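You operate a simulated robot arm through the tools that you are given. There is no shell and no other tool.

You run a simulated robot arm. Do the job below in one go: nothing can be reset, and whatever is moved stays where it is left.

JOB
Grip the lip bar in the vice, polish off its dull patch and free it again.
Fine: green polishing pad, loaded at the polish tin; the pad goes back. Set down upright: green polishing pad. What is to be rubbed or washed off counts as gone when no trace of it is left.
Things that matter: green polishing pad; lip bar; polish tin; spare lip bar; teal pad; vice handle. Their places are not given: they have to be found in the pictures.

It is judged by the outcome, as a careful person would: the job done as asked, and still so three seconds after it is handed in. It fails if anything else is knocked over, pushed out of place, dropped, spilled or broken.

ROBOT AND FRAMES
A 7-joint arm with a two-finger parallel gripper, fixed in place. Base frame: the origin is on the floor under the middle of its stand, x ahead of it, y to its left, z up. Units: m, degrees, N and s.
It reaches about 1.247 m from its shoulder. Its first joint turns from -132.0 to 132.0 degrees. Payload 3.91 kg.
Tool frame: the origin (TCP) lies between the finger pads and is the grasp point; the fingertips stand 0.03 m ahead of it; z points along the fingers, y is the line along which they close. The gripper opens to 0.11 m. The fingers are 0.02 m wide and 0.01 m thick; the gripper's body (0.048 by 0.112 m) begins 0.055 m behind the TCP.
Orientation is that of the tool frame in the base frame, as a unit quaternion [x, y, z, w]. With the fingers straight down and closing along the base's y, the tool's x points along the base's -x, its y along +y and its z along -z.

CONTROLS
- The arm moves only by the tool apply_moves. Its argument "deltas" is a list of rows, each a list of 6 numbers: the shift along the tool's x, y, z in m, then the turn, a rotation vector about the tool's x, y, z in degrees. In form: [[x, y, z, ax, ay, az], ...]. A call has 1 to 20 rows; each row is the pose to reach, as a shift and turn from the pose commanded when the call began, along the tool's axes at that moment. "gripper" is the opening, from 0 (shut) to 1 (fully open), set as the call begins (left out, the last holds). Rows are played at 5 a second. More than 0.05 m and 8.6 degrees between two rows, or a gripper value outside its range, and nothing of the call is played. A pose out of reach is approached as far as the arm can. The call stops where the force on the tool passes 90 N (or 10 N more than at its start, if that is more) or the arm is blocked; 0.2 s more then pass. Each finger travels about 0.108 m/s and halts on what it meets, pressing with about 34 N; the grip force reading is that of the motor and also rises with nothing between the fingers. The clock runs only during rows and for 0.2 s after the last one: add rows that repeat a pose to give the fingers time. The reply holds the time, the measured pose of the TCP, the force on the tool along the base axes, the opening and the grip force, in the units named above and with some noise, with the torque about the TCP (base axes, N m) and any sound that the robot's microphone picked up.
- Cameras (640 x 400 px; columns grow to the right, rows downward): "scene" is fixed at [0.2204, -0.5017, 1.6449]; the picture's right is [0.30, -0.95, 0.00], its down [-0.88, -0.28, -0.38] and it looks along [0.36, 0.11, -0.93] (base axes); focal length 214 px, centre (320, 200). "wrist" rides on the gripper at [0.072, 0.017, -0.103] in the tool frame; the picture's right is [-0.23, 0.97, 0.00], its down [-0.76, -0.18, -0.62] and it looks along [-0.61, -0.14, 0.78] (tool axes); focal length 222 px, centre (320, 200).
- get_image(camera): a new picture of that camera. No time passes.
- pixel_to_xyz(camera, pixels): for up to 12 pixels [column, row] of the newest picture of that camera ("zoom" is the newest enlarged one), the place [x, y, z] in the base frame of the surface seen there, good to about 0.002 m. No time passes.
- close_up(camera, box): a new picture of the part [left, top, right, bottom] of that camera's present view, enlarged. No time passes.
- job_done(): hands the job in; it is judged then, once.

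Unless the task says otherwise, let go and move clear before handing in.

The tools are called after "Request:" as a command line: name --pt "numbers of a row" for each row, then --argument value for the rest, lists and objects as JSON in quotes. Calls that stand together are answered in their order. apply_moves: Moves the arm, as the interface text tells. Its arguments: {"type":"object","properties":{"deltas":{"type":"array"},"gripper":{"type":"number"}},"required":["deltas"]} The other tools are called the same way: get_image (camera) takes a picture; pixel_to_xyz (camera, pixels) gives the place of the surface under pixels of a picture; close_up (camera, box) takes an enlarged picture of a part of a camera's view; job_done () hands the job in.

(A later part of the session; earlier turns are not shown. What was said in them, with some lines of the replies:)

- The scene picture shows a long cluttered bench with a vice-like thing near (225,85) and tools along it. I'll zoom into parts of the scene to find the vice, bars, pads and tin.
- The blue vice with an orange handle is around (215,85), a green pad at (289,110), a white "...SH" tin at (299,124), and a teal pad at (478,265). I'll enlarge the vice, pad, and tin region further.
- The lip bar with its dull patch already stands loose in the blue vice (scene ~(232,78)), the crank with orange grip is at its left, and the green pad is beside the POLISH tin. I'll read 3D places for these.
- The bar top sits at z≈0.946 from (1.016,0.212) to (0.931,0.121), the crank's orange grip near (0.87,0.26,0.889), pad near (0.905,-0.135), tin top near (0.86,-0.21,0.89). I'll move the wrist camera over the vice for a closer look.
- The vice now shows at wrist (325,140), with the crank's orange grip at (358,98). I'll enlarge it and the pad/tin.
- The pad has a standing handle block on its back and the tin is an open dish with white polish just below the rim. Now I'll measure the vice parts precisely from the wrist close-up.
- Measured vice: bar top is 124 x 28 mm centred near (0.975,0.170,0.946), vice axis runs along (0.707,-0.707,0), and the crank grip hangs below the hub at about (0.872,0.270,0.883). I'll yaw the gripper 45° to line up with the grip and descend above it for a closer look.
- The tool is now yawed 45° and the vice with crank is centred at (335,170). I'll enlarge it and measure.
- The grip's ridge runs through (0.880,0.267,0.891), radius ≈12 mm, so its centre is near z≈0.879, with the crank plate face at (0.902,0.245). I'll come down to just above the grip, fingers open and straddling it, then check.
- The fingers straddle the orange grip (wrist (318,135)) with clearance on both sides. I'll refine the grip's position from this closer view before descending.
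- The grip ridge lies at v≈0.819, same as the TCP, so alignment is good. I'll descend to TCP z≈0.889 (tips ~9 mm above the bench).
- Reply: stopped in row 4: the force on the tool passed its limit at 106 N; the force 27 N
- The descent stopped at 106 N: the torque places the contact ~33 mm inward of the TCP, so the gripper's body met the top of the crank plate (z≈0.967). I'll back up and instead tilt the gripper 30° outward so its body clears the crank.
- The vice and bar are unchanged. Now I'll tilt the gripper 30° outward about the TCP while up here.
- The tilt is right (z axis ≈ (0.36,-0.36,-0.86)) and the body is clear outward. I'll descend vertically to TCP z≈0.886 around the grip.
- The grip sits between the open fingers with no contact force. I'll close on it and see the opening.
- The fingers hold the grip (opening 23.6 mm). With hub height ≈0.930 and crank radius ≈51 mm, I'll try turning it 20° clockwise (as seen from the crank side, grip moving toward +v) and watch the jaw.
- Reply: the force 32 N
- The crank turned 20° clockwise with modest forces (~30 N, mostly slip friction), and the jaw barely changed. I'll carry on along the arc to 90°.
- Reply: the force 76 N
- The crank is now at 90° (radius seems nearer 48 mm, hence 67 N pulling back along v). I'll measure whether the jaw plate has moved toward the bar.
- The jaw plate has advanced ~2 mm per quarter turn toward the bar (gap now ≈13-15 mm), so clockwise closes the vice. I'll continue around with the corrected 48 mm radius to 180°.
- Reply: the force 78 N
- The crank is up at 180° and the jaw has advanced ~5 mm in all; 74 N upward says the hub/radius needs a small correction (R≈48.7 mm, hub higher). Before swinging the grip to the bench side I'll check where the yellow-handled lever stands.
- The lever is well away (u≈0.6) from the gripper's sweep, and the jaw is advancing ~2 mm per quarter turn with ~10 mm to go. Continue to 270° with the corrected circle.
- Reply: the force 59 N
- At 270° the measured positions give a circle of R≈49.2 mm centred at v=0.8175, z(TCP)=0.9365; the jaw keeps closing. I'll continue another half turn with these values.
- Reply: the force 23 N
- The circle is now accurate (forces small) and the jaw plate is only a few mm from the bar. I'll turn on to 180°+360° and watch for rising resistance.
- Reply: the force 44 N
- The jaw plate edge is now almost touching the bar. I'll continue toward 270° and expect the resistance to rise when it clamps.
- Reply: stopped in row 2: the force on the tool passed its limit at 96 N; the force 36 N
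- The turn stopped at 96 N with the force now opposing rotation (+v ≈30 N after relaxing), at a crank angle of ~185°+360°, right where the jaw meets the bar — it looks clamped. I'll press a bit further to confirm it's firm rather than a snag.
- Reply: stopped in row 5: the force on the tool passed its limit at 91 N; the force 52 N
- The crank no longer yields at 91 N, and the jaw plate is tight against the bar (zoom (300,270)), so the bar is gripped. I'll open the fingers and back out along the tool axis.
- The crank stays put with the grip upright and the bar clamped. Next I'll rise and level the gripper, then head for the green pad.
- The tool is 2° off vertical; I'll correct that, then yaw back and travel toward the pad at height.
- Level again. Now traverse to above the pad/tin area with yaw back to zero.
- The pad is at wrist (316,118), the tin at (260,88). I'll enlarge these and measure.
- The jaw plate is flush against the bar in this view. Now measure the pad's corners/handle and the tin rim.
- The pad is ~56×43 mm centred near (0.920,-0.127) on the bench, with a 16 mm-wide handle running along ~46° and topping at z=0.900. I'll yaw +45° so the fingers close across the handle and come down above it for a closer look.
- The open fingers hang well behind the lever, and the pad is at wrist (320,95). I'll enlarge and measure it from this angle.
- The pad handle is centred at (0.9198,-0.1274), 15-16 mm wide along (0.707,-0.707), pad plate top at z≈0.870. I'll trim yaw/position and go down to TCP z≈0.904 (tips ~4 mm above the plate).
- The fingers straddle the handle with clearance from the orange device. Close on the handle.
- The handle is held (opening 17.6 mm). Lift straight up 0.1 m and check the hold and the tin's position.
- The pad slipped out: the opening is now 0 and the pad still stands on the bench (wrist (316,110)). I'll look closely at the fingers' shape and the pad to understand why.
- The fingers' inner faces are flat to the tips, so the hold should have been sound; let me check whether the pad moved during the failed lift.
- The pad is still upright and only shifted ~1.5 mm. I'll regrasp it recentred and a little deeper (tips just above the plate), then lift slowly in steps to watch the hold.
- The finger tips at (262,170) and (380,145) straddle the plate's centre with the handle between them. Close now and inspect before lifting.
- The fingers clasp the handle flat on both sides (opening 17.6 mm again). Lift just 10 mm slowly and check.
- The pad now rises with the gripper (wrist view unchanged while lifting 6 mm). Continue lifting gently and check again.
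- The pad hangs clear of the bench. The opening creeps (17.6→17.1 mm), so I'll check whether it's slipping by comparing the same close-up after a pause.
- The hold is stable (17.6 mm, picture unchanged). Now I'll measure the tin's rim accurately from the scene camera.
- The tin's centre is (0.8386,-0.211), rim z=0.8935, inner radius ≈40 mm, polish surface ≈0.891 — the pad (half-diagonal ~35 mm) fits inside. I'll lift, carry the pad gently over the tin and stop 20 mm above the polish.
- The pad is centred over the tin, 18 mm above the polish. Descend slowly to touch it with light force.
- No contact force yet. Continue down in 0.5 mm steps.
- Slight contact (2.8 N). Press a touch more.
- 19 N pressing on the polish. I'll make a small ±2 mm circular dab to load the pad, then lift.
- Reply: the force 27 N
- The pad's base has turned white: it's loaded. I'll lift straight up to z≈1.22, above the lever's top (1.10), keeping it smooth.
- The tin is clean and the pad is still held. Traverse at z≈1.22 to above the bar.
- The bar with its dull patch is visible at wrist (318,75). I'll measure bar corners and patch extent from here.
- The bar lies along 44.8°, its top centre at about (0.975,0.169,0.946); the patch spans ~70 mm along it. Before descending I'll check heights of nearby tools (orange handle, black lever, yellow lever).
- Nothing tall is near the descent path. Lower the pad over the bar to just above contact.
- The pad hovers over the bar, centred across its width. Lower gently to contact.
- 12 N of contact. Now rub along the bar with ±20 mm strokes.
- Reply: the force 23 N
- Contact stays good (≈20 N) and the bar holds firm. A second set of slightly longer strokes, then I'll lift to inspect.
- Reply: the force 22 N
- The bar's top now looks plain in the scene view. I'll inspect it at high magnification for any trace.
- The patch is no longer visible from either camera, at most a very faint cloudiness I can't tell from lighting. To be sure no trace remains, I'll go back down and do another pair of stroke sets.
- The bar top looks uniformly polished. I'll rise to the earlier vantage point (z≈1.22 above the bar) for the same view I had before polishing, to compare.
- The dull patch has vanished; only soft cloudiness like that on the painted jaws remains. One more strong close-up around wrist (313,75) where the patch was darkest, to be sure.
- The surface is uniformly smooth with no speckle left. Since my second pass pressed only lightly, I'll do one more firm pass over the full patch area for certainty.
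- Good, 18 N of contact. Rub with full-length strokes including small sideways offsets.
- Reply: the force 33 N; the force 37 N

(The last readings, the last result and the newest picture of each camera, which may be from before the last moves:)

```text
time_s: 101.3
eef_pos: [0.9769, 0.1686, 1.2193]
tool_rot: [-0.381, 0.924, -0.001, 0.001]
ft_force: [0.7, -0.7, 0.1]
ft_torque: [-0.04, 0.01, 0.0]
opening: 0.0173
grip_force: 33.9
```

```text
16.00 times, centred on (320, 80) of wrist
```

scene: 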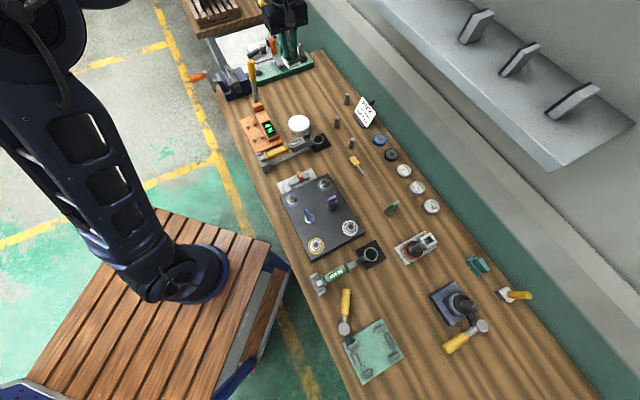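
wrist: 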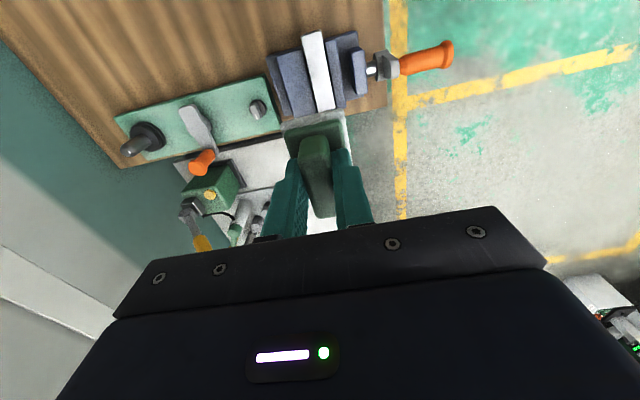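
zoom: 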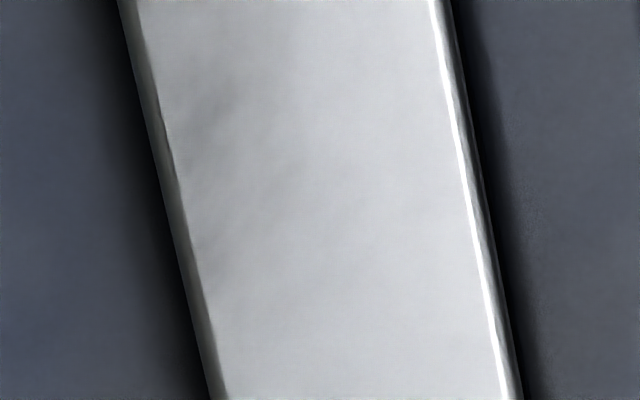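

The mottling is unchanged (it's just the metal's texture) and the patch is gone. Now carry the pad back over its home spot at the same safe height.

Request:
apply_moves --pt "0.008 -0.0055 0 0 0 0" --pt "0.025 -0.0171 0 0 0 0" --pt "0.05 -0.0342 0 0 0 0" --pt "0.075 -0.0513 0 0 0 0" --pt "0.1 -0.0684 0 0 0 0" --pt "0.125 -0.0855 0 0 0 0" --pt "0.15 -0.1026 0 0 0 0" --pt "0.175 -0.1197 0 0 0 0" --pt "0.2 -0.1368 0 0 0 0" --pt "0.225 -0.1539 0 0 0 0" --pt "0.242 -0.1655 0 0 0 0" --pt "0.2488 -0.1702 0 0 0 0" --pt "0.2488 -0.1702 0 0 0 0" --gripper 0

Request:
get_image --camera "wrist"

Request:
close_up --camera "scene" --box '[240, 60, 336, 120]'

```text
time_s: 104.1
eef_pos: [0.9185, -0.1282, 1.221]
tool_rot: [-0.381, 0.924, 0.0, 0.0]
ft_force: [0.7, 0.5, -0.9]
ft_torque: [-0.02, 0.0, -0.01]
opening: 0.0172
grip_force: 34.2
```

```text
taken
```

wrist: 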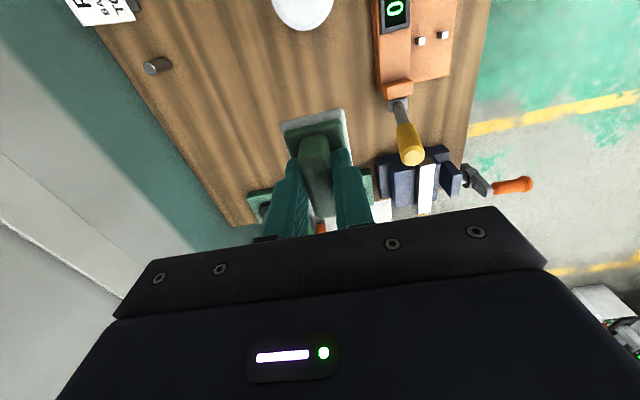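

```text
6.67 times, centred on (288, 90) of scene
```

zoom: 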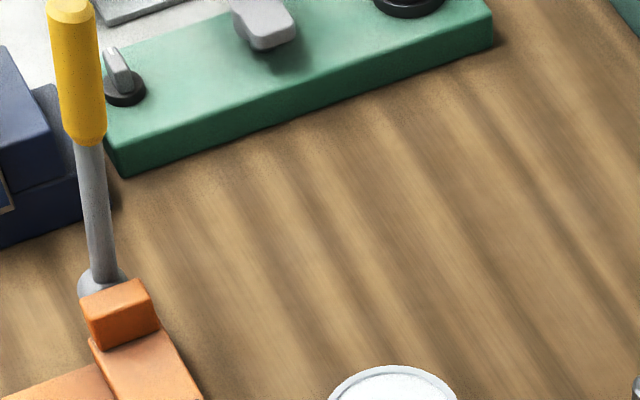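

Over the home spot, bench clear below. Descend to just above the bench.

Request:
apply_moves --pt "-0.0008 -0.0003 0.01 0 0 0" --pt "-0.0008 -0.0003 0.03 0 0 0" --pt "-0.0008 -0.0003 0.06 0 0 0" --pt "-0.0008 -0.0003 0.09 0 0 0" --pt "-0.0008 -0.0003 0.12 0 0 0" --pt "-0.0008 -0.0003 0.15 0 0 0" --pt "-0.0008 -0.0003 0.18 0 0 0" --pt "-0.0008 -0.0003 0.21 0 0 0" --pt "-0.0008 -0.0003 0.24 0 0 0" --pt "-0.0008 -0.0003 0.265 0 0 0" --pt "-0.0008 -0.0003 0.285 0 0 0" --pt "-0.0008 -0.0003 0.3 0 0 0" --pt "-0.0008 -0.0003 0.31 0 0 0" --pt "-0.0008 -0.0003 0.315 0 0 0" --pt "-0.0008 -0.0003 0.315 0 0 0" --gripper 0

Request:
get_image --camera "wrist"

Request:
close_up --camera "scene" --box '[252, 75, 332, 125]'

```text
time_s: 107.3
eef_pos: [0.9201, -0.1282, 0.9062]
tool_rot: [-0.38, 0.925, -0.001, 0.0]
ft_force: [0.0, 0.1, -0.8]
ft_torque: [0.04, 0.01, -0.04]
opening: 0.0176
grip_force: 34.2
```

```text
taken
```

wrist: 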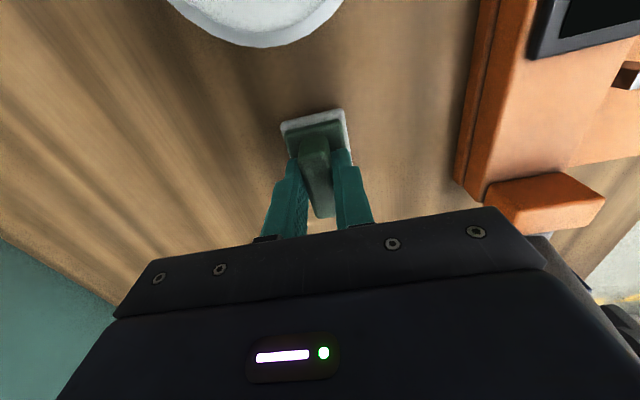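

```text
8.00 times, centred on (292, 100) of scene
```

zoom: 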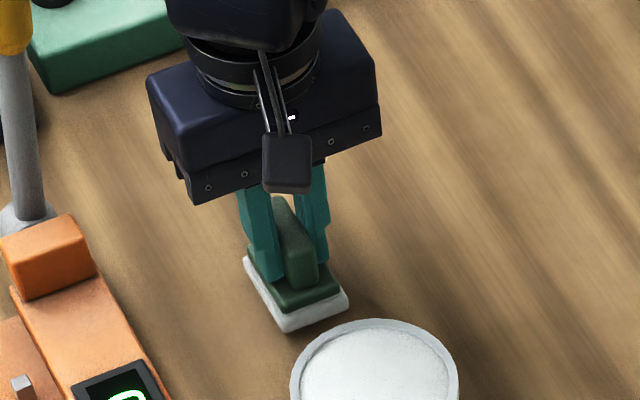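

The pad is ~5 mm above its original spot. Lower in small steps until it just bears on the bench.

Request:
apply_moves --pt "0 0 0.001 0 0 0" --pt "0 0 0.002 0 0 0" --pt "0 0 0.003 0 0 0" --pt "0 0 0.0035 0 0 0" --pt "0 0 0.0035 0 0 0" --gripper 0

```text
time_s: 108.5
eef_pos: [0.9204, -0.1273, 0.9026]
tool_rot: [-0.381, 0.925, -0.001, 0.0]
ft_force: [0.3, -0.1, -0.6]
ft_torque: [0.02, -0.01, 0.02]
opening: 0.0175
grip_force: 34.0
```

Request:
apply_moves --pt "0 0 0.0005 0 0 0" --pt "0 0 0.001 0 0 0" --pt "0 0 0.001 0 0 0" --gripper 0

```text
time_s: 109.3
eef_pos: [0.9202, -0.1266, 0.9004]
tool_rot: [-0.381, 0.925, 0.0, 0.0]
ft_force: [1.2, 0.4, -2.6]
ft_torque: [0.0, 0.0, -0.02]
opening: 0.0173
grip_force: 33.9
```

Request:
apply_moves --pt "0 0 0.0005 0 0 0" --pt "0 0 0.001 0 0 0" --pt "0 0 0.001 0 0 0" --gripper 0

Request:
close_up --camera "scene" --box '[270, 90, 318, 120]'

```text
time_s: 110.1
eef_pos: [0.921, -0.1258, 0.8997]
tool_rot: [-0.381, 0.925, -0.001, 0.0]
ft_force: [0.3, 0.7, -0.7]
ft_torque: [0.0, 0.02, 0.02]
opening: 0.0175
grip_force: 33.8
```

```text
13.33 times, centred on (294, 105) of scene
```

zoom: 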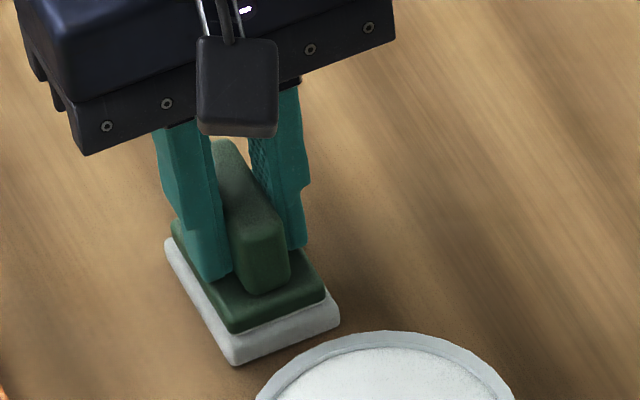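

Nearly down, still no force. Continue in half-millimetre steps.

Request:
apply_moves --pt "0 0 0.0005 0 0 0" --pt "0 0 0.001 0 0 0" --pt "0 0 0.0015 0 0 0" --pt "0 0 0.0015 0 0 0" --gripper 0

```text
time_s: 111.1
eef_pos: [0.9204, -0.1272, 0.9002]
tool_rot: [-0.381, 0.925, 0.0, 0.002]
ft_force: [7.1, 4.5, 20.2]
ft_torque: [0.22, -0.11, -0.03]
opening: 0.0172
grip_force: 34.3
```

The pad bears on the bench (20 N). Ease off slightly, then open the fingers.

Request:
apply_moves --pt "0 0 -0.0006 0 0 0" --pt "0 0 -0.0007 0 0 0" --gripper 0

Request:
apply_moves --pt "0 0 0 0 0 0" --pt "0 0 0 0 0 0" --pt "0 0 0 0 0 0" --pt "0 0 0 0 0 0" --gripper 0.6

Request:
get_image --camera "wrist"

Request:
close_up --camera "scene" --box '[270, 90, 318, 120]'

```text
time_s: 111.7
eef_pos: [0.92, -0.1279, 0.9002]
tool_rot: [-0.381, 0.924, -0.001, 0.001]
ft_force: [9.5, -0.4, 26.2]
ft_torque: [0.15, -0.23, 0.02]
opening: 0.0173
grip_force: 34.1
```

```text
time_s: 112.7
eef_pos: [0.9185, -0.1283, 0.8999]
tool_rot: [-0.381, 0.924, -0.001, 0.0]
ft_force: [-1.4, -8.8, 24.3]
ft_torque: [0.24, 0.55, 0.18]
opening: 0.0634
grip_force: 0.1
```

```text
taken
```

wrist: 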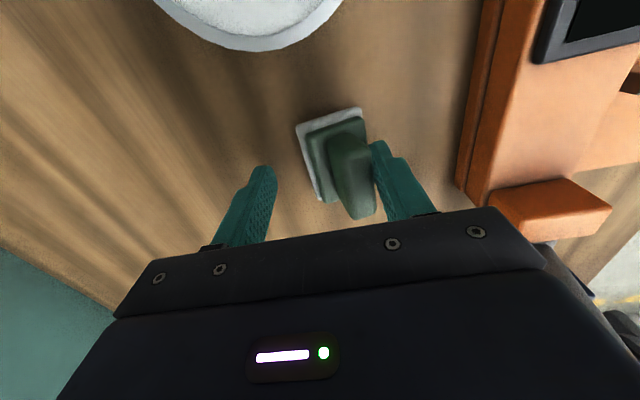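

```text
13.33 times, centred on (294, 105) of scene
```

zoom: 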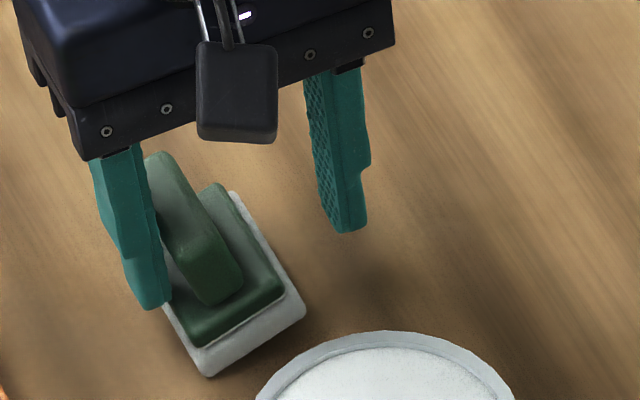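

Opening dragged the pad: the finger tips were bearing on its plate (24 N), so one finger carried it ~2 cm sideways and is tipping it. I'll raise slowly and straight to take the load off, then look.

Request:
apply_moves --pt "0 0 -0.0005 0 0 0" --pt "0 0 -0.001 0 0 0" --pt "0 0 -0.0015 0 0 0" --pt "0 0 -0.002 0 0 0" --pt "0 0 -0.003 0 0 0" --pt "0 0 -0.004 0 0 0" --gripper 0.58

Request:
get_image --camera "wrist"

Request:
close_up --camera "scene" --box '[270, 90, 318, 120]'

```text
time_s: 114.1
eef_pos: [0.9198, -0.1275, 0.9038]
tool_rot: [-0.381, 0.925, 0.0, 0.0]
ft_force: [0.1, 0.2, -0.2]
ft_torque: [-0.02, -0.03, -0.03]
opening: 0.0639
grip_force: 0.1
```

```text
taken
```

wrist: 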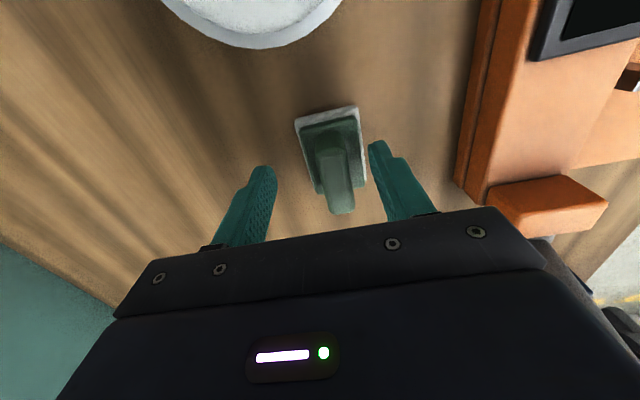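

```text
13.33 times, centred on (294, 105) of scene
```

zoom: 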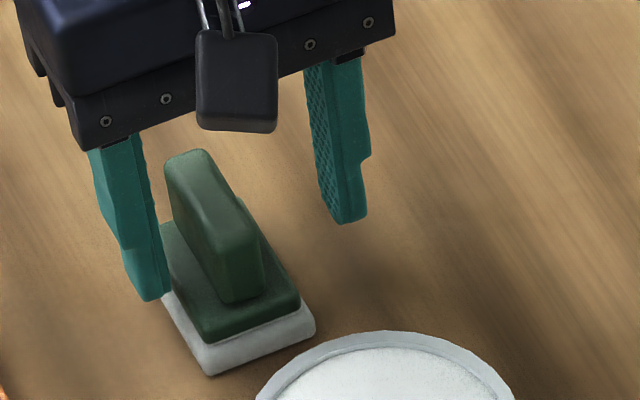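

The pad has settled flat and upright, about 1 cm off its spot. I'll measure its present pose, regrasp it there (tips clear of the plate), and set it back properly.

Request:
close_up --camera "wrist" --box '[280, 95, 376, 155]'

Request:
pixel_to_xyz --camera "wrist" --pixels '[[296, 120], [356, 108], [318, 155], [346, 148], [319, 165], [351, 160], [327, 205], [353, 200], [335, 180], [366, 178], [316, 194], [340, 212]]'

Request:
close_up --camera "wrist" --box '[280, 150, 376, 220]'

```text
6.67 times, centred on (328, 125) of wrist
```

zoom: 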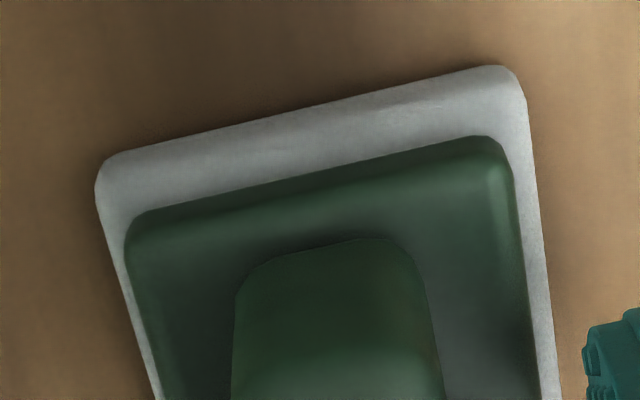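

```text
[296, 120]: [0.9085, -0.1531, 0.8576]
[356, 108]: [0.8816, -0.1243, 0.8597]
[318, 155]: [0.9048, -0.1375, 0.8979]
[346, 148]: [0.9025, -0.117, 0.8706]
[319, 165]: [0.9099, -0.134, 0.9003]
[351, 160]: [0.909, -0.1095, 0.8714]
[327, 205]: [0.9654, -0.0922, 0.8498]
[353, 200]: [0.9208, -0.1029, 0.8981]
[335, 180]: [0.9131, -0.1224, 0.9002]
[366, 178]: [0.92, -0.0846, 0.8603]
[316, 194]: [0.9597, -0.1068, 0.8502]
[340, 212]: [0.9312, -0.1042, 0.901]
```

```text
5.71 times, centred on (328, 185) of wrist
```

zoom: 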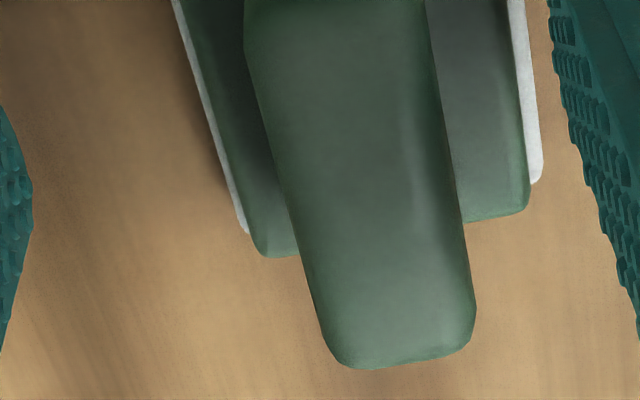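

The pad now sits flat at centre (0.914,-0.119), ~10 mm off. I'll shift the open gripper over it and regrasp at this height.

Request:
apply_moves --pt "-0.0008 0.005 0 0 0 0" --pt "-0.0017 0.0096 0 0 0 0" --pt "-0.0017 0.0096 0.0008 0 0 0" --pt "-0.0017 0.0096 0.0008 0 0 0" --gripper 0.6

Request:
get_image --camera "wrist"

```text
time_s: 115.1
eef_pos: [0.9147, -0.1197, 0.903]
tool_rot: [-0.381, 0.925, -0.001, 0.001]
ft_force: [-0.3, -0.6, -0.2]
ft_torque: [0.04, -0.05, 0.01]
opening: 0.066
grip_force: 0.2
```

```text
taken
```

wrist: 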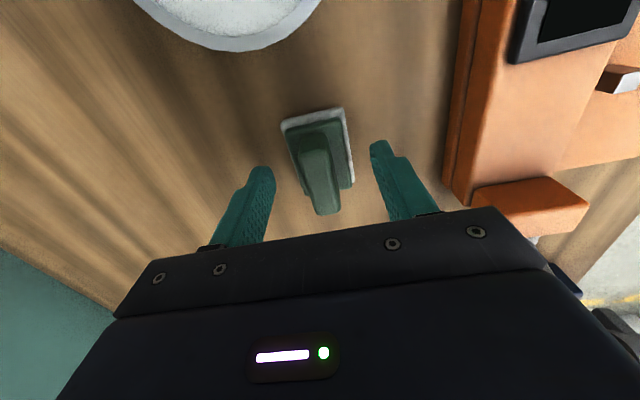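

The handle is centred between the fingers again. Close on it, then lift 3 mm slowly.

Request:
apply_moves --pt "0 0 0 0 0 0" --pt "0 0 0 0 0 0" --pt "0 0 0 0 0 0" --pt "0 0 0 0 0 0" --pt "0 0 -0.001 0 0 0" --pt "0 0 -0.002 0 0 0" --pt "0 0 -0.003 0 0 0" --pt "0 0 -0.004 0 0 0" --gripper 0

Request:
close_up --camera "wrist" --box '[256, 90, 384, 220]'

Request:
close_up --camera "scene" --box '[270, 90, 318, 120]'

```text
time_s: 116.9
eef_pos: [0.9143, -0.1205, 0.9068]
tool_rot: [-0.381, 0.925, -0.001, 0.0]
ft_force: [-0.9, 0.1, -0.5]
ft_torque: [-0.01, 0.02, 0.0]
opening: 0.0174
grip_force: 34.2
```

```text
3.08 times, centred on (320, 155) of wrist
```

zoom: 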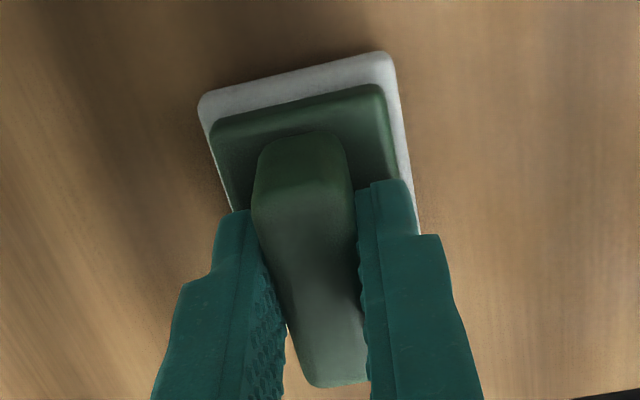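

```text
13.33 times, centred on (294, 105) of scene
```

zoom: 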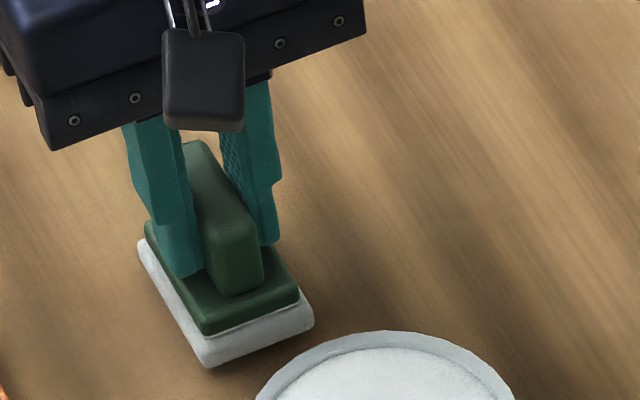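

Held and 4 mm off the bench. Slide it back to its original spot and lower to exactly the grasp height.

Request:
apply_moves --pt "0.0005 -0.003 0 0 0 0" --pt "0.001 -0.006 0 0 0 0" --pt "0.0015 -0.0085 0 0 0 0" --pt "0.0017 -0.0096 0 0 0 0" --pt "0.0017 -0.0096 0.001 0 0 0" --pt "0.0017 -0.0096 0.002 0 0 0" --pt "0.0017 -0.0096 0.003 0 0 0" --pt "0.0017 -0.0096 0.0037 0 0 0" --pt "0.0017 -0.0096 0.0037 0 0 0" --gripper 0

Request:
close_up --camera "wrist" --box '[256, 90, 384, 220]'

Request:
close_up --camera "scene" --box '[270, 90, 318, 120]'

```text
time_s: 118.9
eef_pos: [0.9197, -0.1274, 0.9041]
tool_rot: [-0.381, 0.925, -0.002, 0.0]
ft_force: [0.7, -0.8, -0.5]
ft_torque: [0.0, 0.01, -0.01]
opening: 0.0171
grip_force: 33.6
```

```text
3.08 times, centred on (320, 155) of wrist
```

zoom: 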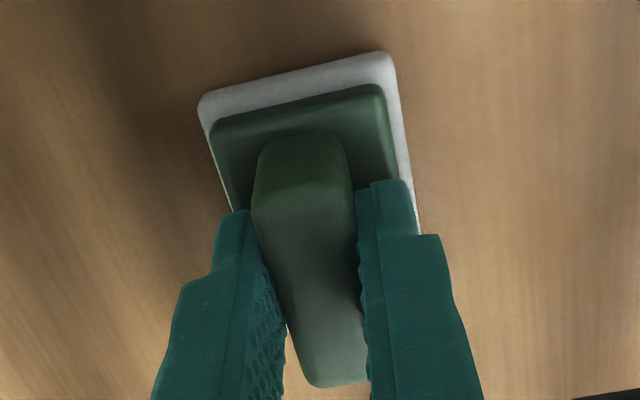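

```text
13.33 times, centred on (294, 105) of scene
```

zoom: 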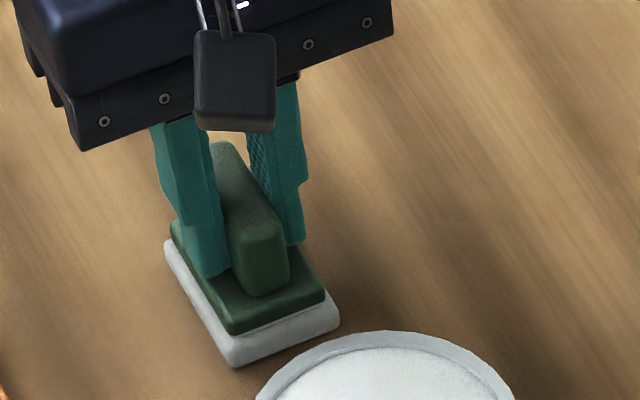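

At the home position with no contact load. Open modestly and check that the pad stays put.

Request:
apply_moves --pt "0 0 0 0 0 0" --pt "0 0 0 0 0 0" --pt "0 0 0 0 0 0" --gripper 0.4

Request:
get_image --camera "wrist"

Request:
close_up --camera "scene" --box '[270, 90, 318, 120]'

```text
time_s: 119.7
eef_pos: [0.9189, -0.1267, 0.9029]
tool_rot: [-0.382, 0.924, -0.001, 0.0]
ft_force: [-0.2, -0.8, -0.3]
ft_torque: [0.04, -0.01, 0.01]
opening: 0.0442
grip_force: 0.1
```

```text
taken
```

wrist: 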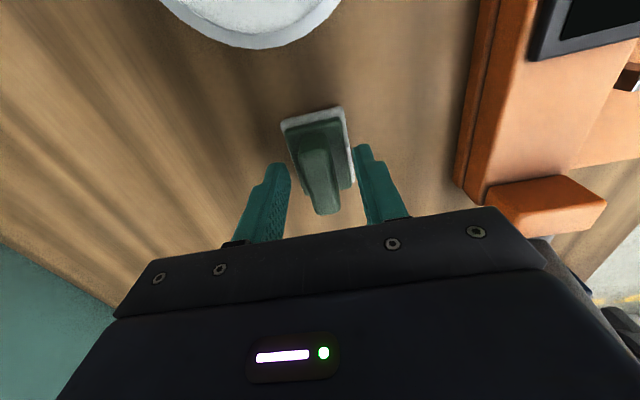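

```text
13.33 times, centred on (294, 105) of scene
```

zoom: 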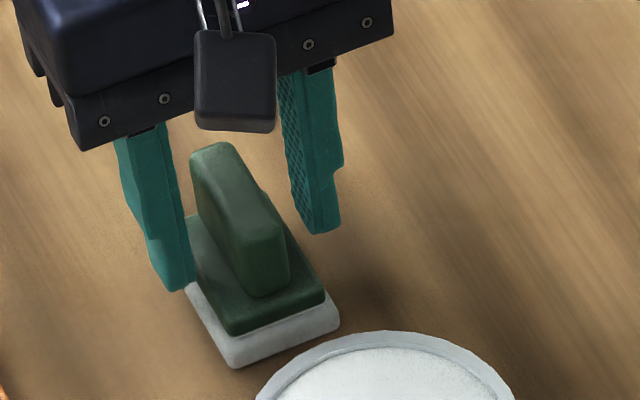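

The pad stands flat and free at its spot. Rise straight up to a safe height and check.

Request:
apply_moves --pt "0 0 -0.003 0 0 0" --pt "0 0 -0.01 0 0 0" --pt "0 0 -0.03 0 0 0" --pt "0 0 -0.06 0 0 0" --pt "0 0 -0.1 0 0 0" --pt "0 0 -0.14 0 0 0" --pt "0 0 -0.18 0 0 0" --pt "0 0 -0.22 0 0 0" --pt "0 0 -0.26 0 0 0" --pt "0 0 -0.3 0 0 0" --pt "0 0 -0.316 0 0 0" --gripper 0.45

Request:
get_image --camera "wrist"

Request:
close_up --camera "scene" --box '[270, 90, 318, 120]'

```text
time_s: 122.1
eef_pos: [0.92, -0.1277, 1.2191]
tool_rot: [-0.381, 0.925, -0.001, 0.0]
ft_force: [-0.5, -0.2, -0.1]
ft_torque: [-0.01, 0.02, 0.0]
opening: 0.0495
grip_force: 0.0
```

```text
taken
```

wrist: 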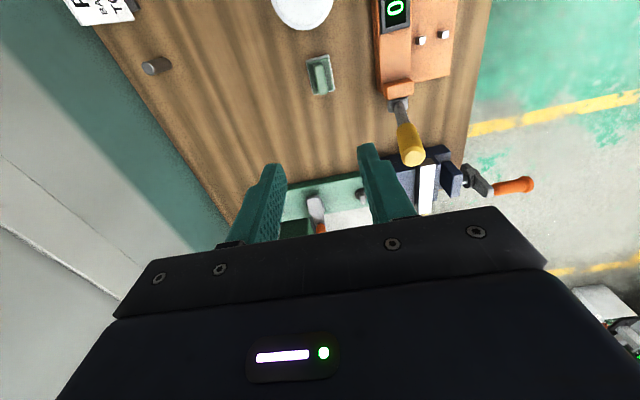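

```text
13.33 times, centred on (294, 105) of scene
```

zoom: 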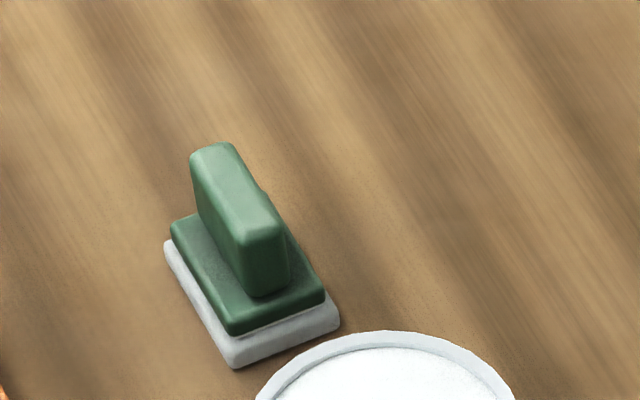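

The pad is back upright in place. Now to free the bar: travel back over to the crank side at height, yawing the tool to line up with the vice axis.

Request:
apply_moves --pt "-0.0182 0.0293 0 0 0 7" --pt "-0.0365 0.0585 0 0 0 14" --pt "-0.0547 0.0878 0 0 0 21" --pt "-0.073 0.1171 0 0 0 28" --pt "-0.0912 0.1463 0 0 0 35" --pt "-0.1094 0.1756 0 0 0 42" --pt "-0.1277 0.2049 0 0 0 49" --pt "-0.1459 0.2342 0 0 0 56" --pt "-0.1641 0.2634 0 0 0 63" --pt "-0.1824 0.2927 0 0 0 70" --pt "-0.2006 0.322 0 0 0 77" --pt "-0.2189 0.3512 0 0 0 84" --pt "-0.2371 0.3805 0 0 0 90.8" --pt "-0.2371 0.3805 0 0 0 90.8" --gripper 1

Request:
get_image --camera "wrist"

Request:
close_up --camera "scene" --box '[180, 50, 308, 130]'

```text
time_s: 125.1
eef_pos: [0.8202, 0.3096, 1.2183]
tool_rot: [0.392, 0.92, 0.0, 0.001]
ft_force: [-0.2, 0.5, 0.9]
ft_torque: [-0.01, 0.03, -0.01]
opening: 0.1099
grip_force: 0.0
```

```text
taken
```

wrist: 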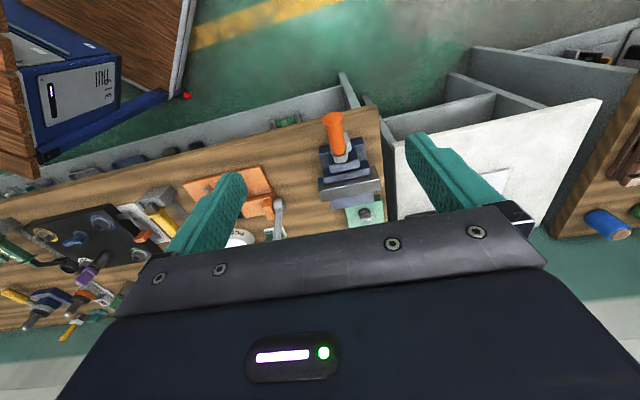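

```text
5.00 times, centred on (244, 90) of scene
```

zoom: 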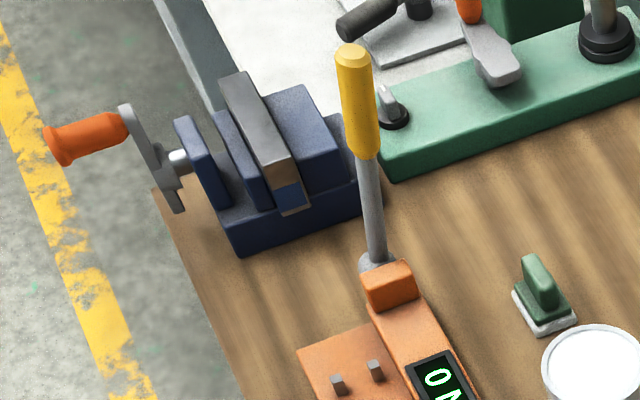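

The crank grip is up, at wrist (334,135). Measure it before approaching.

Request:
close_up --camera "wrist" --box '[296, 100, 376, 150]'

Request:
pixel_to_xyz --camera "wrist" --pixels '[[332, 115], [334, 125], [336, 135], [338, 145], [338, 153], [325, 120], [341, 118], [345, 165]]'

```text
8.00 times, centred on (336, 125) of wrist
```

zoom: 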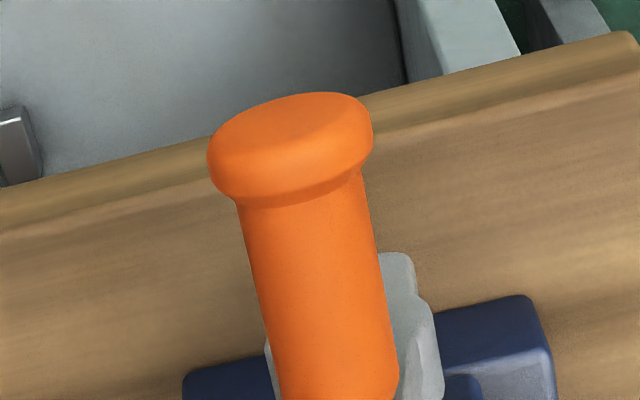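

```text
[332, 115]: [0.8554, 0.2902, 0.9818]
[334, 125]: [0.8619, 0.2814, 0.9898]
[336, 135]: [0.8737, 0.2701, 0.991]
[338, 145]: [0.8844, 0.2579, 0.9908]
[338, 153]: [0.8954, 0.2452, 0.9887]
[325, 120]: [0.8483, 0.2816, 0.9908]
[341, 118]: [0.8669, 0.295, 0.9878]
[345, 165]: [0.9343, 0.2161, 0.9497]
```

Grip ridge is at v≈0.8155, z≈0.991 (centre ≈0.979), as left. I'll tilt outward 30° again and descend to the approach point.

Request:
apply_moves --pt "0 0.002 0.024 0 -7.5 0" --pt "-0.0005 0.004 0.048 0 -15 0" --pt "-0.001 0.006 0.072 0 -22.5 0" --pt "-0.0014 0.0085 0.1 0 -30 0" --pt "-0.0014 0.0085 0.12 0 -30 0" --pt "-0.0014 0.0085 0.12 0 -30 0" --gripper 1

Request:
get_image --camera "wrist"

Request:
close_up --camera "scene" --box '[179, 45, 275, 105]'

```text
time_s: 126.5
eef_pos: [0.8265, 0.3141, 1.0991]
tool_rot: [0.377, 0.889, -0.102, 0.239]
ft_force: [0.3, 0.1, -0.1]
ft_torque: [0.03, 0.0, -0.03]
opening: 0.11
grip_force: 0.2
```

```text
taken
```

wrist: 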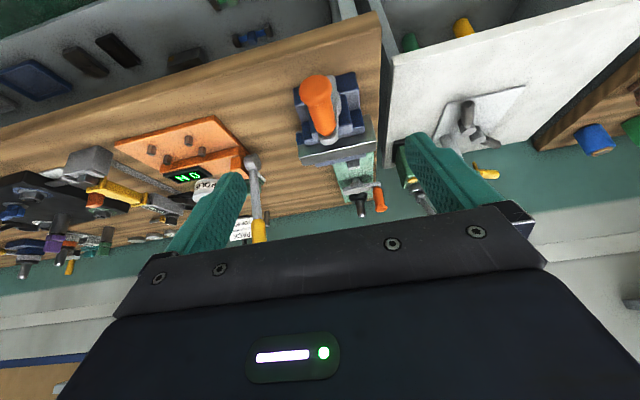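

```text
6.67 times, centred on (227, 75) of scene
```

zoom: 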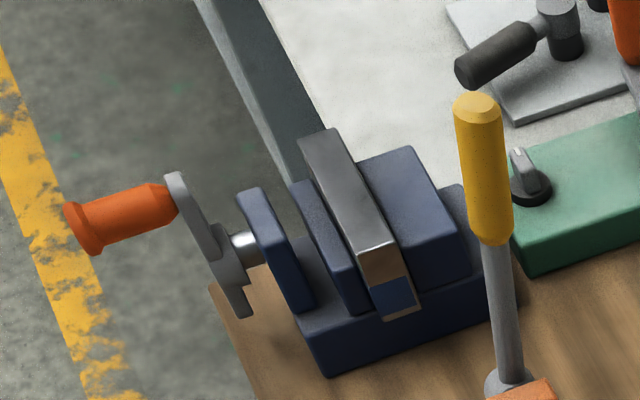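

Aligned: tool y is exactly along v. Advance along the tool axis to straddle the grip.

Request:
apply_moves --pt "0 0.0005 0.03 0 0 0" --pt "0 0.001 0.06 0 0 0" --pt "0 0.0015 0.09 0 0 0" --pt "-0.0005 0.002 0.11 0 0 0" --pt "-0.0005 0.002 0.122 0 0 0" --pt "-0.0005 0.002 0.13 0 0 0" --pt "-0.0005 0.002 0.13 0 0 0" --gripper 1

Request:
get_image --camera "wrist"

Request:
close_up --camera "scene" --box '[179, 45, 275, 105]'

```text
time_s: 128.1
eef_pos: [0.8733, 0.2691, 0.9863]
tool_rot: [0.378, 0.889, -0.101, 0.239]
ft_force: [-0.7, 0.2, -0.1]
ft_torque: [0.01, 0.01, 0.02]
opening: 0.1098
grip_force: 0.0
```

```text
taken
```

wrist: 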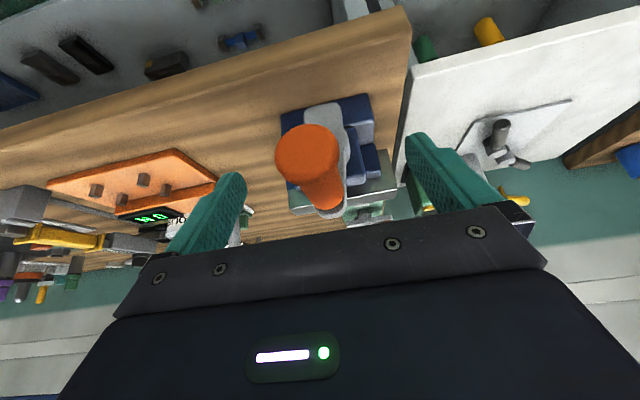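

```text
6.67 times, centred on (227, 75) of scene
```

zoom: 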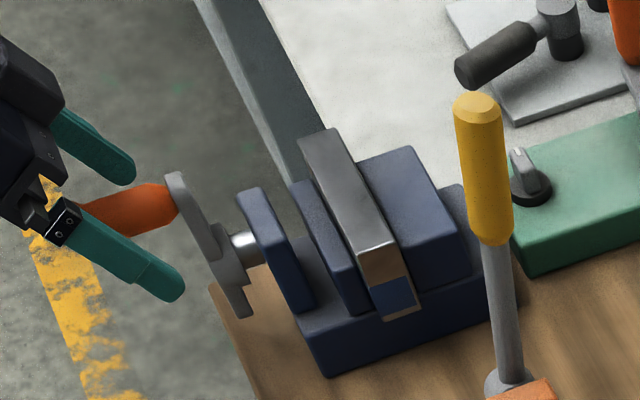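

The grip lies between the fingers with no contact. Close on it.

Request:
apply_moves --pt "0 0 0 0 0 0" --pt "0 0 0 0 0 0" --pt "0 0 0 0 0 0" --pt "0 0 0 0 0 0" --pt "0 0 0 0 0 0" --gripper 0

Request:
close_up --camera "wrist" --box '[240, 100, 400, 220]'

```text
time_s: 129.3
eef_pos: [0.8741, 0.2679, 0.986]
tool_rot: [0.378, 0.889, -0.102, 0.239]
ft_force: [-1.2, -1.6, -0.3]
ft_torque: [-0.02, 0.05, 0.99]
opening: 0.0244
grip_force: 44.8
```

```text
3.33 times, centred on (320, 160) of wrist
```

zoom: 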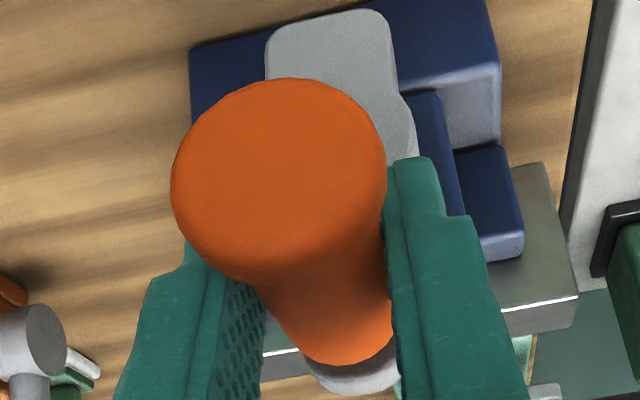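

Gripped (24 mm). Now turn anticlockwise to loosen — first a short arc from ~183° to 149°.

Request:
apply_moves --pt "0.0001 0.0035 0.0002 0 0 0" --pt "0.0003 0.007 0.0005 0 0 0" --pt "0.0006 0.0104 0.001 0 0 0" --pt "0.0009 0.0138 0.0015 0 0 0" --pt "0.002 0.0211 0.0035 0 0 0" --pt "0.0037 0.028 0.0064 0 0 0" --gripper 0

Request:
close_up --camera "scene" --box '[211, 65, 251, 90]'

```text
time_s: 130.7
eef_pos: [0.8942, 0.289, 0.9788]
tool_rot: [0.376, 0.889, -0.102, 0.239]
ft_force: [-9.5, 1.4, -7.8]
ft_torque: [0.09, 0.13, 0.94]
opening: 0.0242
grip_force: 45.0
```

```text
16.00 times, centred on (231, 78) of scene
```

zoom: 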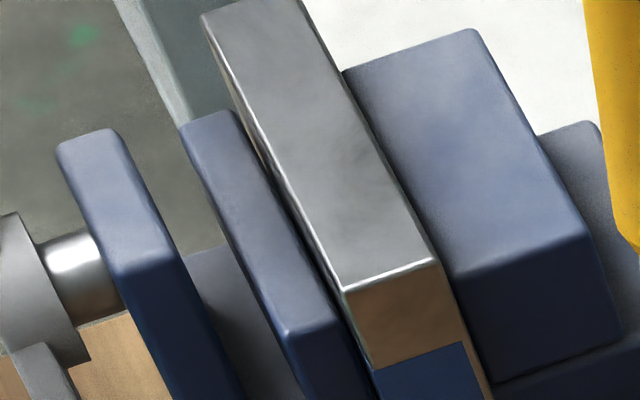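

It loosened easily with small forces and the bar didn't stir. Continue anticlockwise another half turn.

Request:
apply_moves --pt "0.0023 0.0063 0.0039 0 0 0" --pt "0.005 0.0118 0.0086 0 0 0" --pt "0.0081 0.0164 0.0139 0 0 0" --pt "0.0115 0.02 0.0199 0 0 0" --pt "0.0152 0.0224 0.0262 0 0 0" --pt "0.019 0.0237 0.0328 0 0 0" --pt "0.0229 0.0239 0.0394 0 0 0" --pt "0.0267 0.0227 0.0461 0 0 0" --pt "0.0304 0.0204 0.0524 0 0 0" --pt "0.0339 0.017 0.0584 0 0 0" --pt "0.037 0.0125 0.0638 0 0 0" --pt "0.0398 0.0071 0.0686 0 0 0" --pt "0.0421 0.0009 0.0726 0 0 0" --pt "0.0439 -0.006 0.0757 0 0 0" --pt "0.0451 -0.0133 0.0777 0 0 0" --pt "0.0458 -0.0209 0.0789 0 0 0" --pt "0.0458 -0.0286 0.079 0 0 0" --pt "0.0452 -0.0363 0.0779 0 0 0" --pt "0.0441 -0.0436 0.0759 0 0 0" --pt "0.0424 -0.0505 0.073 0 0 0" --gripper 0

Request:
close_up --camera "scene" --box '[195, 55, 267, 100]'

```text
time_s: 134.9
eef_pos: [0.8562, 0.252, 0.894]
tool_rot: [0.378, 0.889, -0.102, 0.238]
ft_force: [-5.8, -4.8, -17.6]
ft_torque: [0.03, 0.13, 0.96]
opening: 0.0245
grip_force: 44.8
```

```text
8.89 times, centred on (231, 78) of scene
```

zoom: 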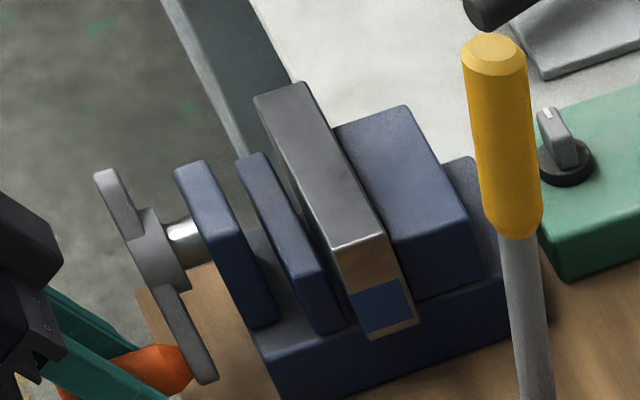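

The jaw is backing off as expected, bar unmoved. Another half turn (the mirror of the last arc).

Request:
apply_moves --pt "-0.0023 -0.0063 -0.0039 0 0 0" --pt "-0.005 -0.0118 -0.0086 0 0 0" --pt "-0.0081 -0.0164 -0.0139 0 0 0" --pt "-0.0115 -0.02 -0.0199 0 0 0" --pt "-0.0152 -0.0224 -0.0262 0 0 0" --pt "-0.019 -0.0237 -0.0328 0 0 0" --pt "-0.0229 -0.0239 -0.0394 0 0 0" --pt "-0.0267 -0.0227 -0.0461 0 0 0" --pt "-0.0304 -0.0204 -0.0524 0 0 0" --pt "-0.0339 -0.017 -0.0584 0 0 0" --pt "-0.037 -0.0125 -0.0638 0 0 0" --pt "-0.0398 -0.0071 -0.0686 0 0 0" --pt "-0.0421 -0.0009 -0.0726 0 0 0" --pt "-0.0439 0.006 -0.0757 0 0 0" --pt "-0.0451 0.0133 -0.0777 0 0 0" --pt "-0.0458 0.0209 -0.0789 0 0 0" --pt "-0.0458 0.0286 -0.079 0 0 0" --pt "-0.0452 0.0363 -0.0779 0 0 0" --pt "-0.0441 0.0436 -0.0759 0 0 0" --pt "-0.0424 0.0505 -0.073 0 0 0" --gripper 0

Request:
close_up --camera "scene" --box '[195, 55, 267, 100]'

```text
time_s: 139.1
eef_pos: [0.8947, 0.2884, 0.9782]
tool_rot: [0.377, 0.889, -0.1, 0.24]
ft_force: [7.6, 1.3, 10.7]
ft_torque: [0.02, -0.02, 1.09]
opening: 0.0246
grip_force: 44.9
```

```text
8.89 times, centred on (231, 78) of scene
```

zoom: 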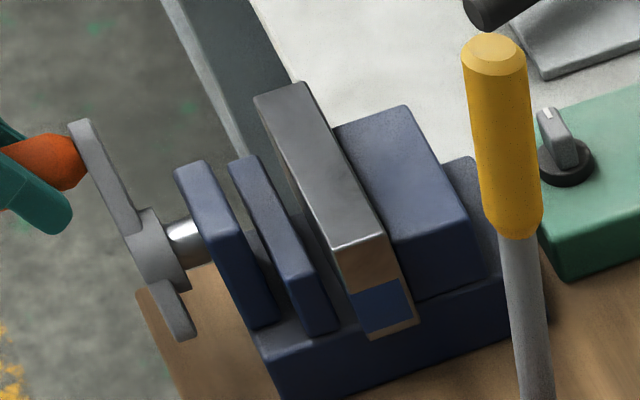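

One remaining ~149° back to the starting position. Continue to about 3°.

Request:
apply_moves --pt "0.0023 0.0063 0.0039 0 0 0" --pt "0.005 0.0118 0.0086 0 0 0" --pt "0.0081 0.0164 0.0139 0 0 0" --pt "0.0115 0.02 0.0199 0 0 0" --pt "0.0152 0.0224 0.0262 0 0 0" --pt "0.019 0.0237 0.0328 0 0 0" --pt "0.0229 0.0239 0.0394 0 0 0" --pt "0.0267 0.0227 0.0461 0 0 0" --pt "0.0304 0.0204 0.0524 0 0 0" --pt "0.0339 0.017 0.0584 0 0 0" --pt "0.037 0.0125 0.0638 0 0 0" --pt "0.0398 0.0071 0.0686 0 0 0" --pt "0.0421 0.0009 0.0726 0 0 0" --pt "0.0439 -0.006 0.0757 0 0 0" --pt "0.0451 -0.0133 0.0777 0 0 0" --pt "0.0458 -0.0209 0.0789 0 0 0" --pt "0.0459 -0.0235 0.079 0 0 0" --pt "0.0459 -0.0235 0.079 0 0 0" --gripper 0

Request:
close_up --camera "scene" --box '[195, 55, 267, 100]'

Request:
get_image --camera "wrist"

```text
time_s: 142.9
eef_pos: [0.8773, 0.2708, 0.8866]
tool_rot: [0.378, 0.889, -0.103, 0.238]
ft_force: [0.8, 0.9, -19.1]
ft_torque: [0.2, 0.15, 1.08]
opening: 0.0244
grip_force: 44.6
```

```text
8.89 times, centred on (231, 78) of scene
```

zoom: 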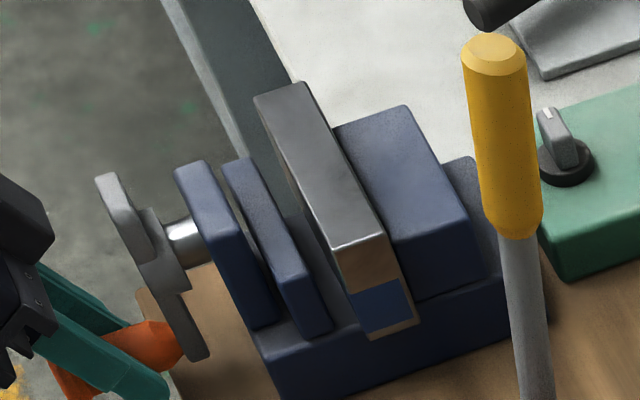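

```text
taken
```

wrist: 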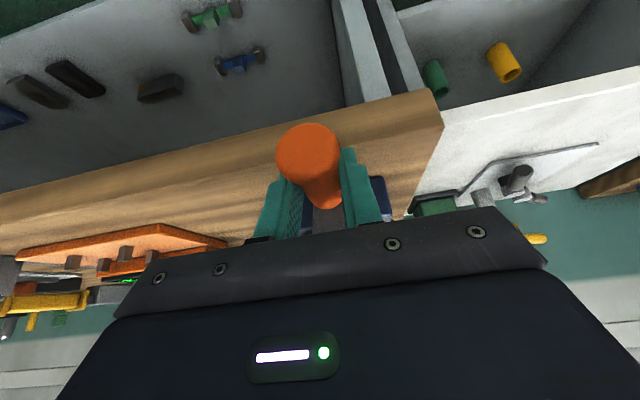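

The crank and jaw are back at their starting positions and the bar stands free in place. Open the fingers and back out along the tool axis.

Request:
apply_moves --pt "0 0 0 0 0 0" --pt "0 0 0 0 0 0" --pt "0 0 0 0 0 0" --pt "0 0 0 0 0 0" --pt "0 0 -0.02 0 0 0" --pt "0 0 -0.05 0 0 0" --pt "0 0 -0.09 0 0 0" --pt "0 0 -0.13 0 0 0" --pt "0 0 -0.17 0 0 0" --pt "0 0 -0.21 0 0 0" --pt "0 0 -0.21 0 0 0" --gripper 1

Request:
get_image --camera "wrist"

Request:
close_up --camera "scene" --box '[180, 50, 308, 130]'

Request:
close_up --camera "scene" --box '[211, 65, 251, 90]'

```text
time_s: 145.3
eef_pos: [0.8036, 0.3496, 1.0707]
tool_rot: [0.378, 0.889, -0.102, 0.239]
ft_force: [0.5, 0.4, -1.2]
ft_torque: [0.0, -0.01, 0.03]
opening: 0.1098
grip_force: 0.0
```

```text
taken
```

wrist: 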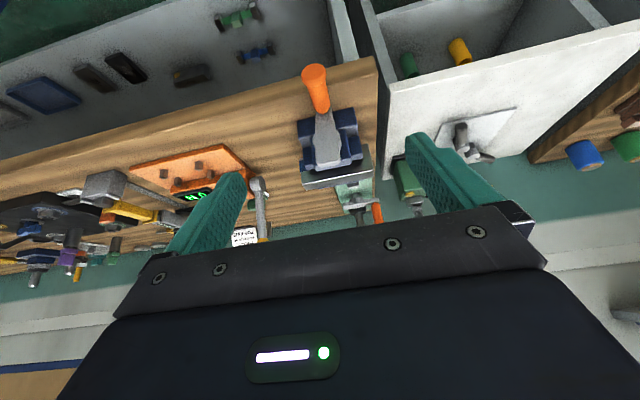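

```text
5.00 times, centred on (244, 90) of scene
```

zoom: 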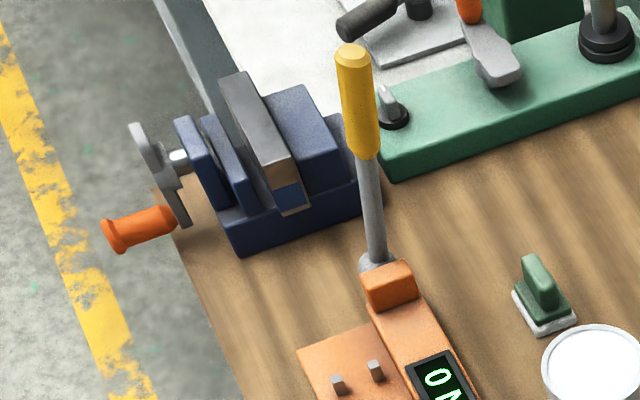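

```text
16.00 times, centred on (231, 78) of scene
```

zoom: 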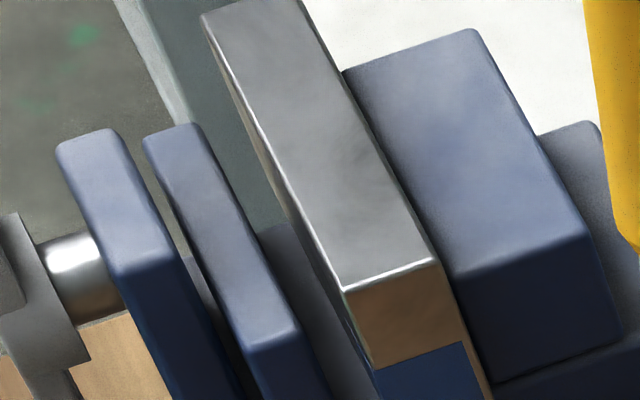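

The vice is open as at the start, the bar stands free and shiny, and the pad is back by the tin. A last check of the pad's position and the whole scene.

Request:
close_up --camera "scene" --box '[270, 90, 318, 120]'

Request:
pixel_to_xyz --camera "zoom" --pixels '[[170, 248], [235, 355], [335, 312], [215, 148], [262, 235], [240, 190]]'

Request:
get_image --camera "scene"

```text
13.33 times, centred on (294, 105) of scene
```

zoom: 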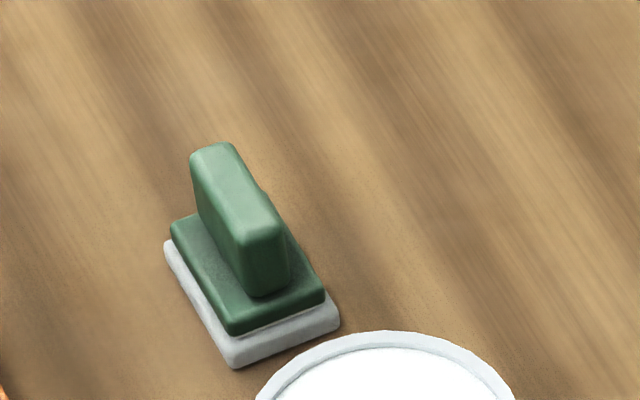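

```text
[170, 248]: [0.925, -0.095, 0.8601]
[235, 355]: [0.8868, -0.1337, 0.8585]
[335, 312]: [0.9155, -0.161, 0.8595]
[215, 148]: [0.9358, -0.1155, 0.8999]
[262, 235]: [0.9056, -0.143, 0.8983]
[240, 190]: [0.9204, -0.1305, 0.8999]
```

```text
taken
```

scene: 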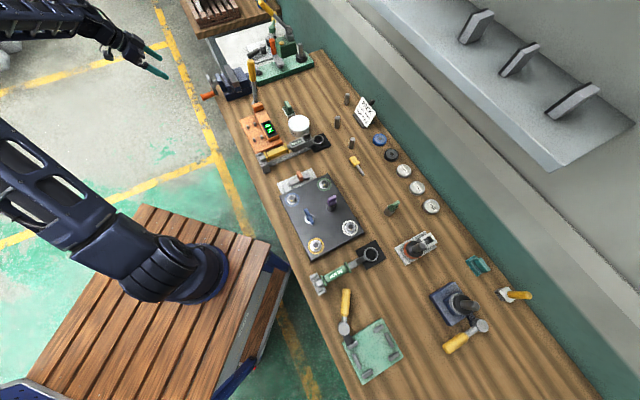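

The pad's corners (0.887,-0.134), (0.925,-0.095) and (0.916,-0.161) match its original place within about 2 mm. It stands upright, the bar is clean and free, the crank is back at its start, and the arm is clear of everything. I'm handing the job in.

Request:
job_done

```text
The job is handed in.
```

I gripped the lip bar in the vice, polished its dull patch off and freed it again, and the job is handed in. I don't have the judge's verdict.

- **Vice:** I turned the crank clockwise about a turn and a half until it held firm at around 90 N. After polishing I turned it back to where it started, and the bar is standing free in its original place.
- **Polish:** The green pad turned white when loaded at the polish tin. I rubbed the bar in several passes, most with firm pressure. No trace of the patch showed in the close-ups from either camera, only the metal's own faint texture.
- **Pad:** It is back upright within about 2 mm of its original spot. The foam is still white with polish.

Three things went wrong along the way, all put right:

- **Crank bump:** On my first approach to the crank, the gripper bumped it at 106 N. Nothing moved.
- **First lift:** The pad slipped out of the fingers the first time I tried to lift it. It stayed standing.
- **Setting the pad back:** A finger dragged the pad about 1 cm and tipped it. It settled flat, and I picked it up again and placed it properly.

Nothing else on the bench appears to have been moved.
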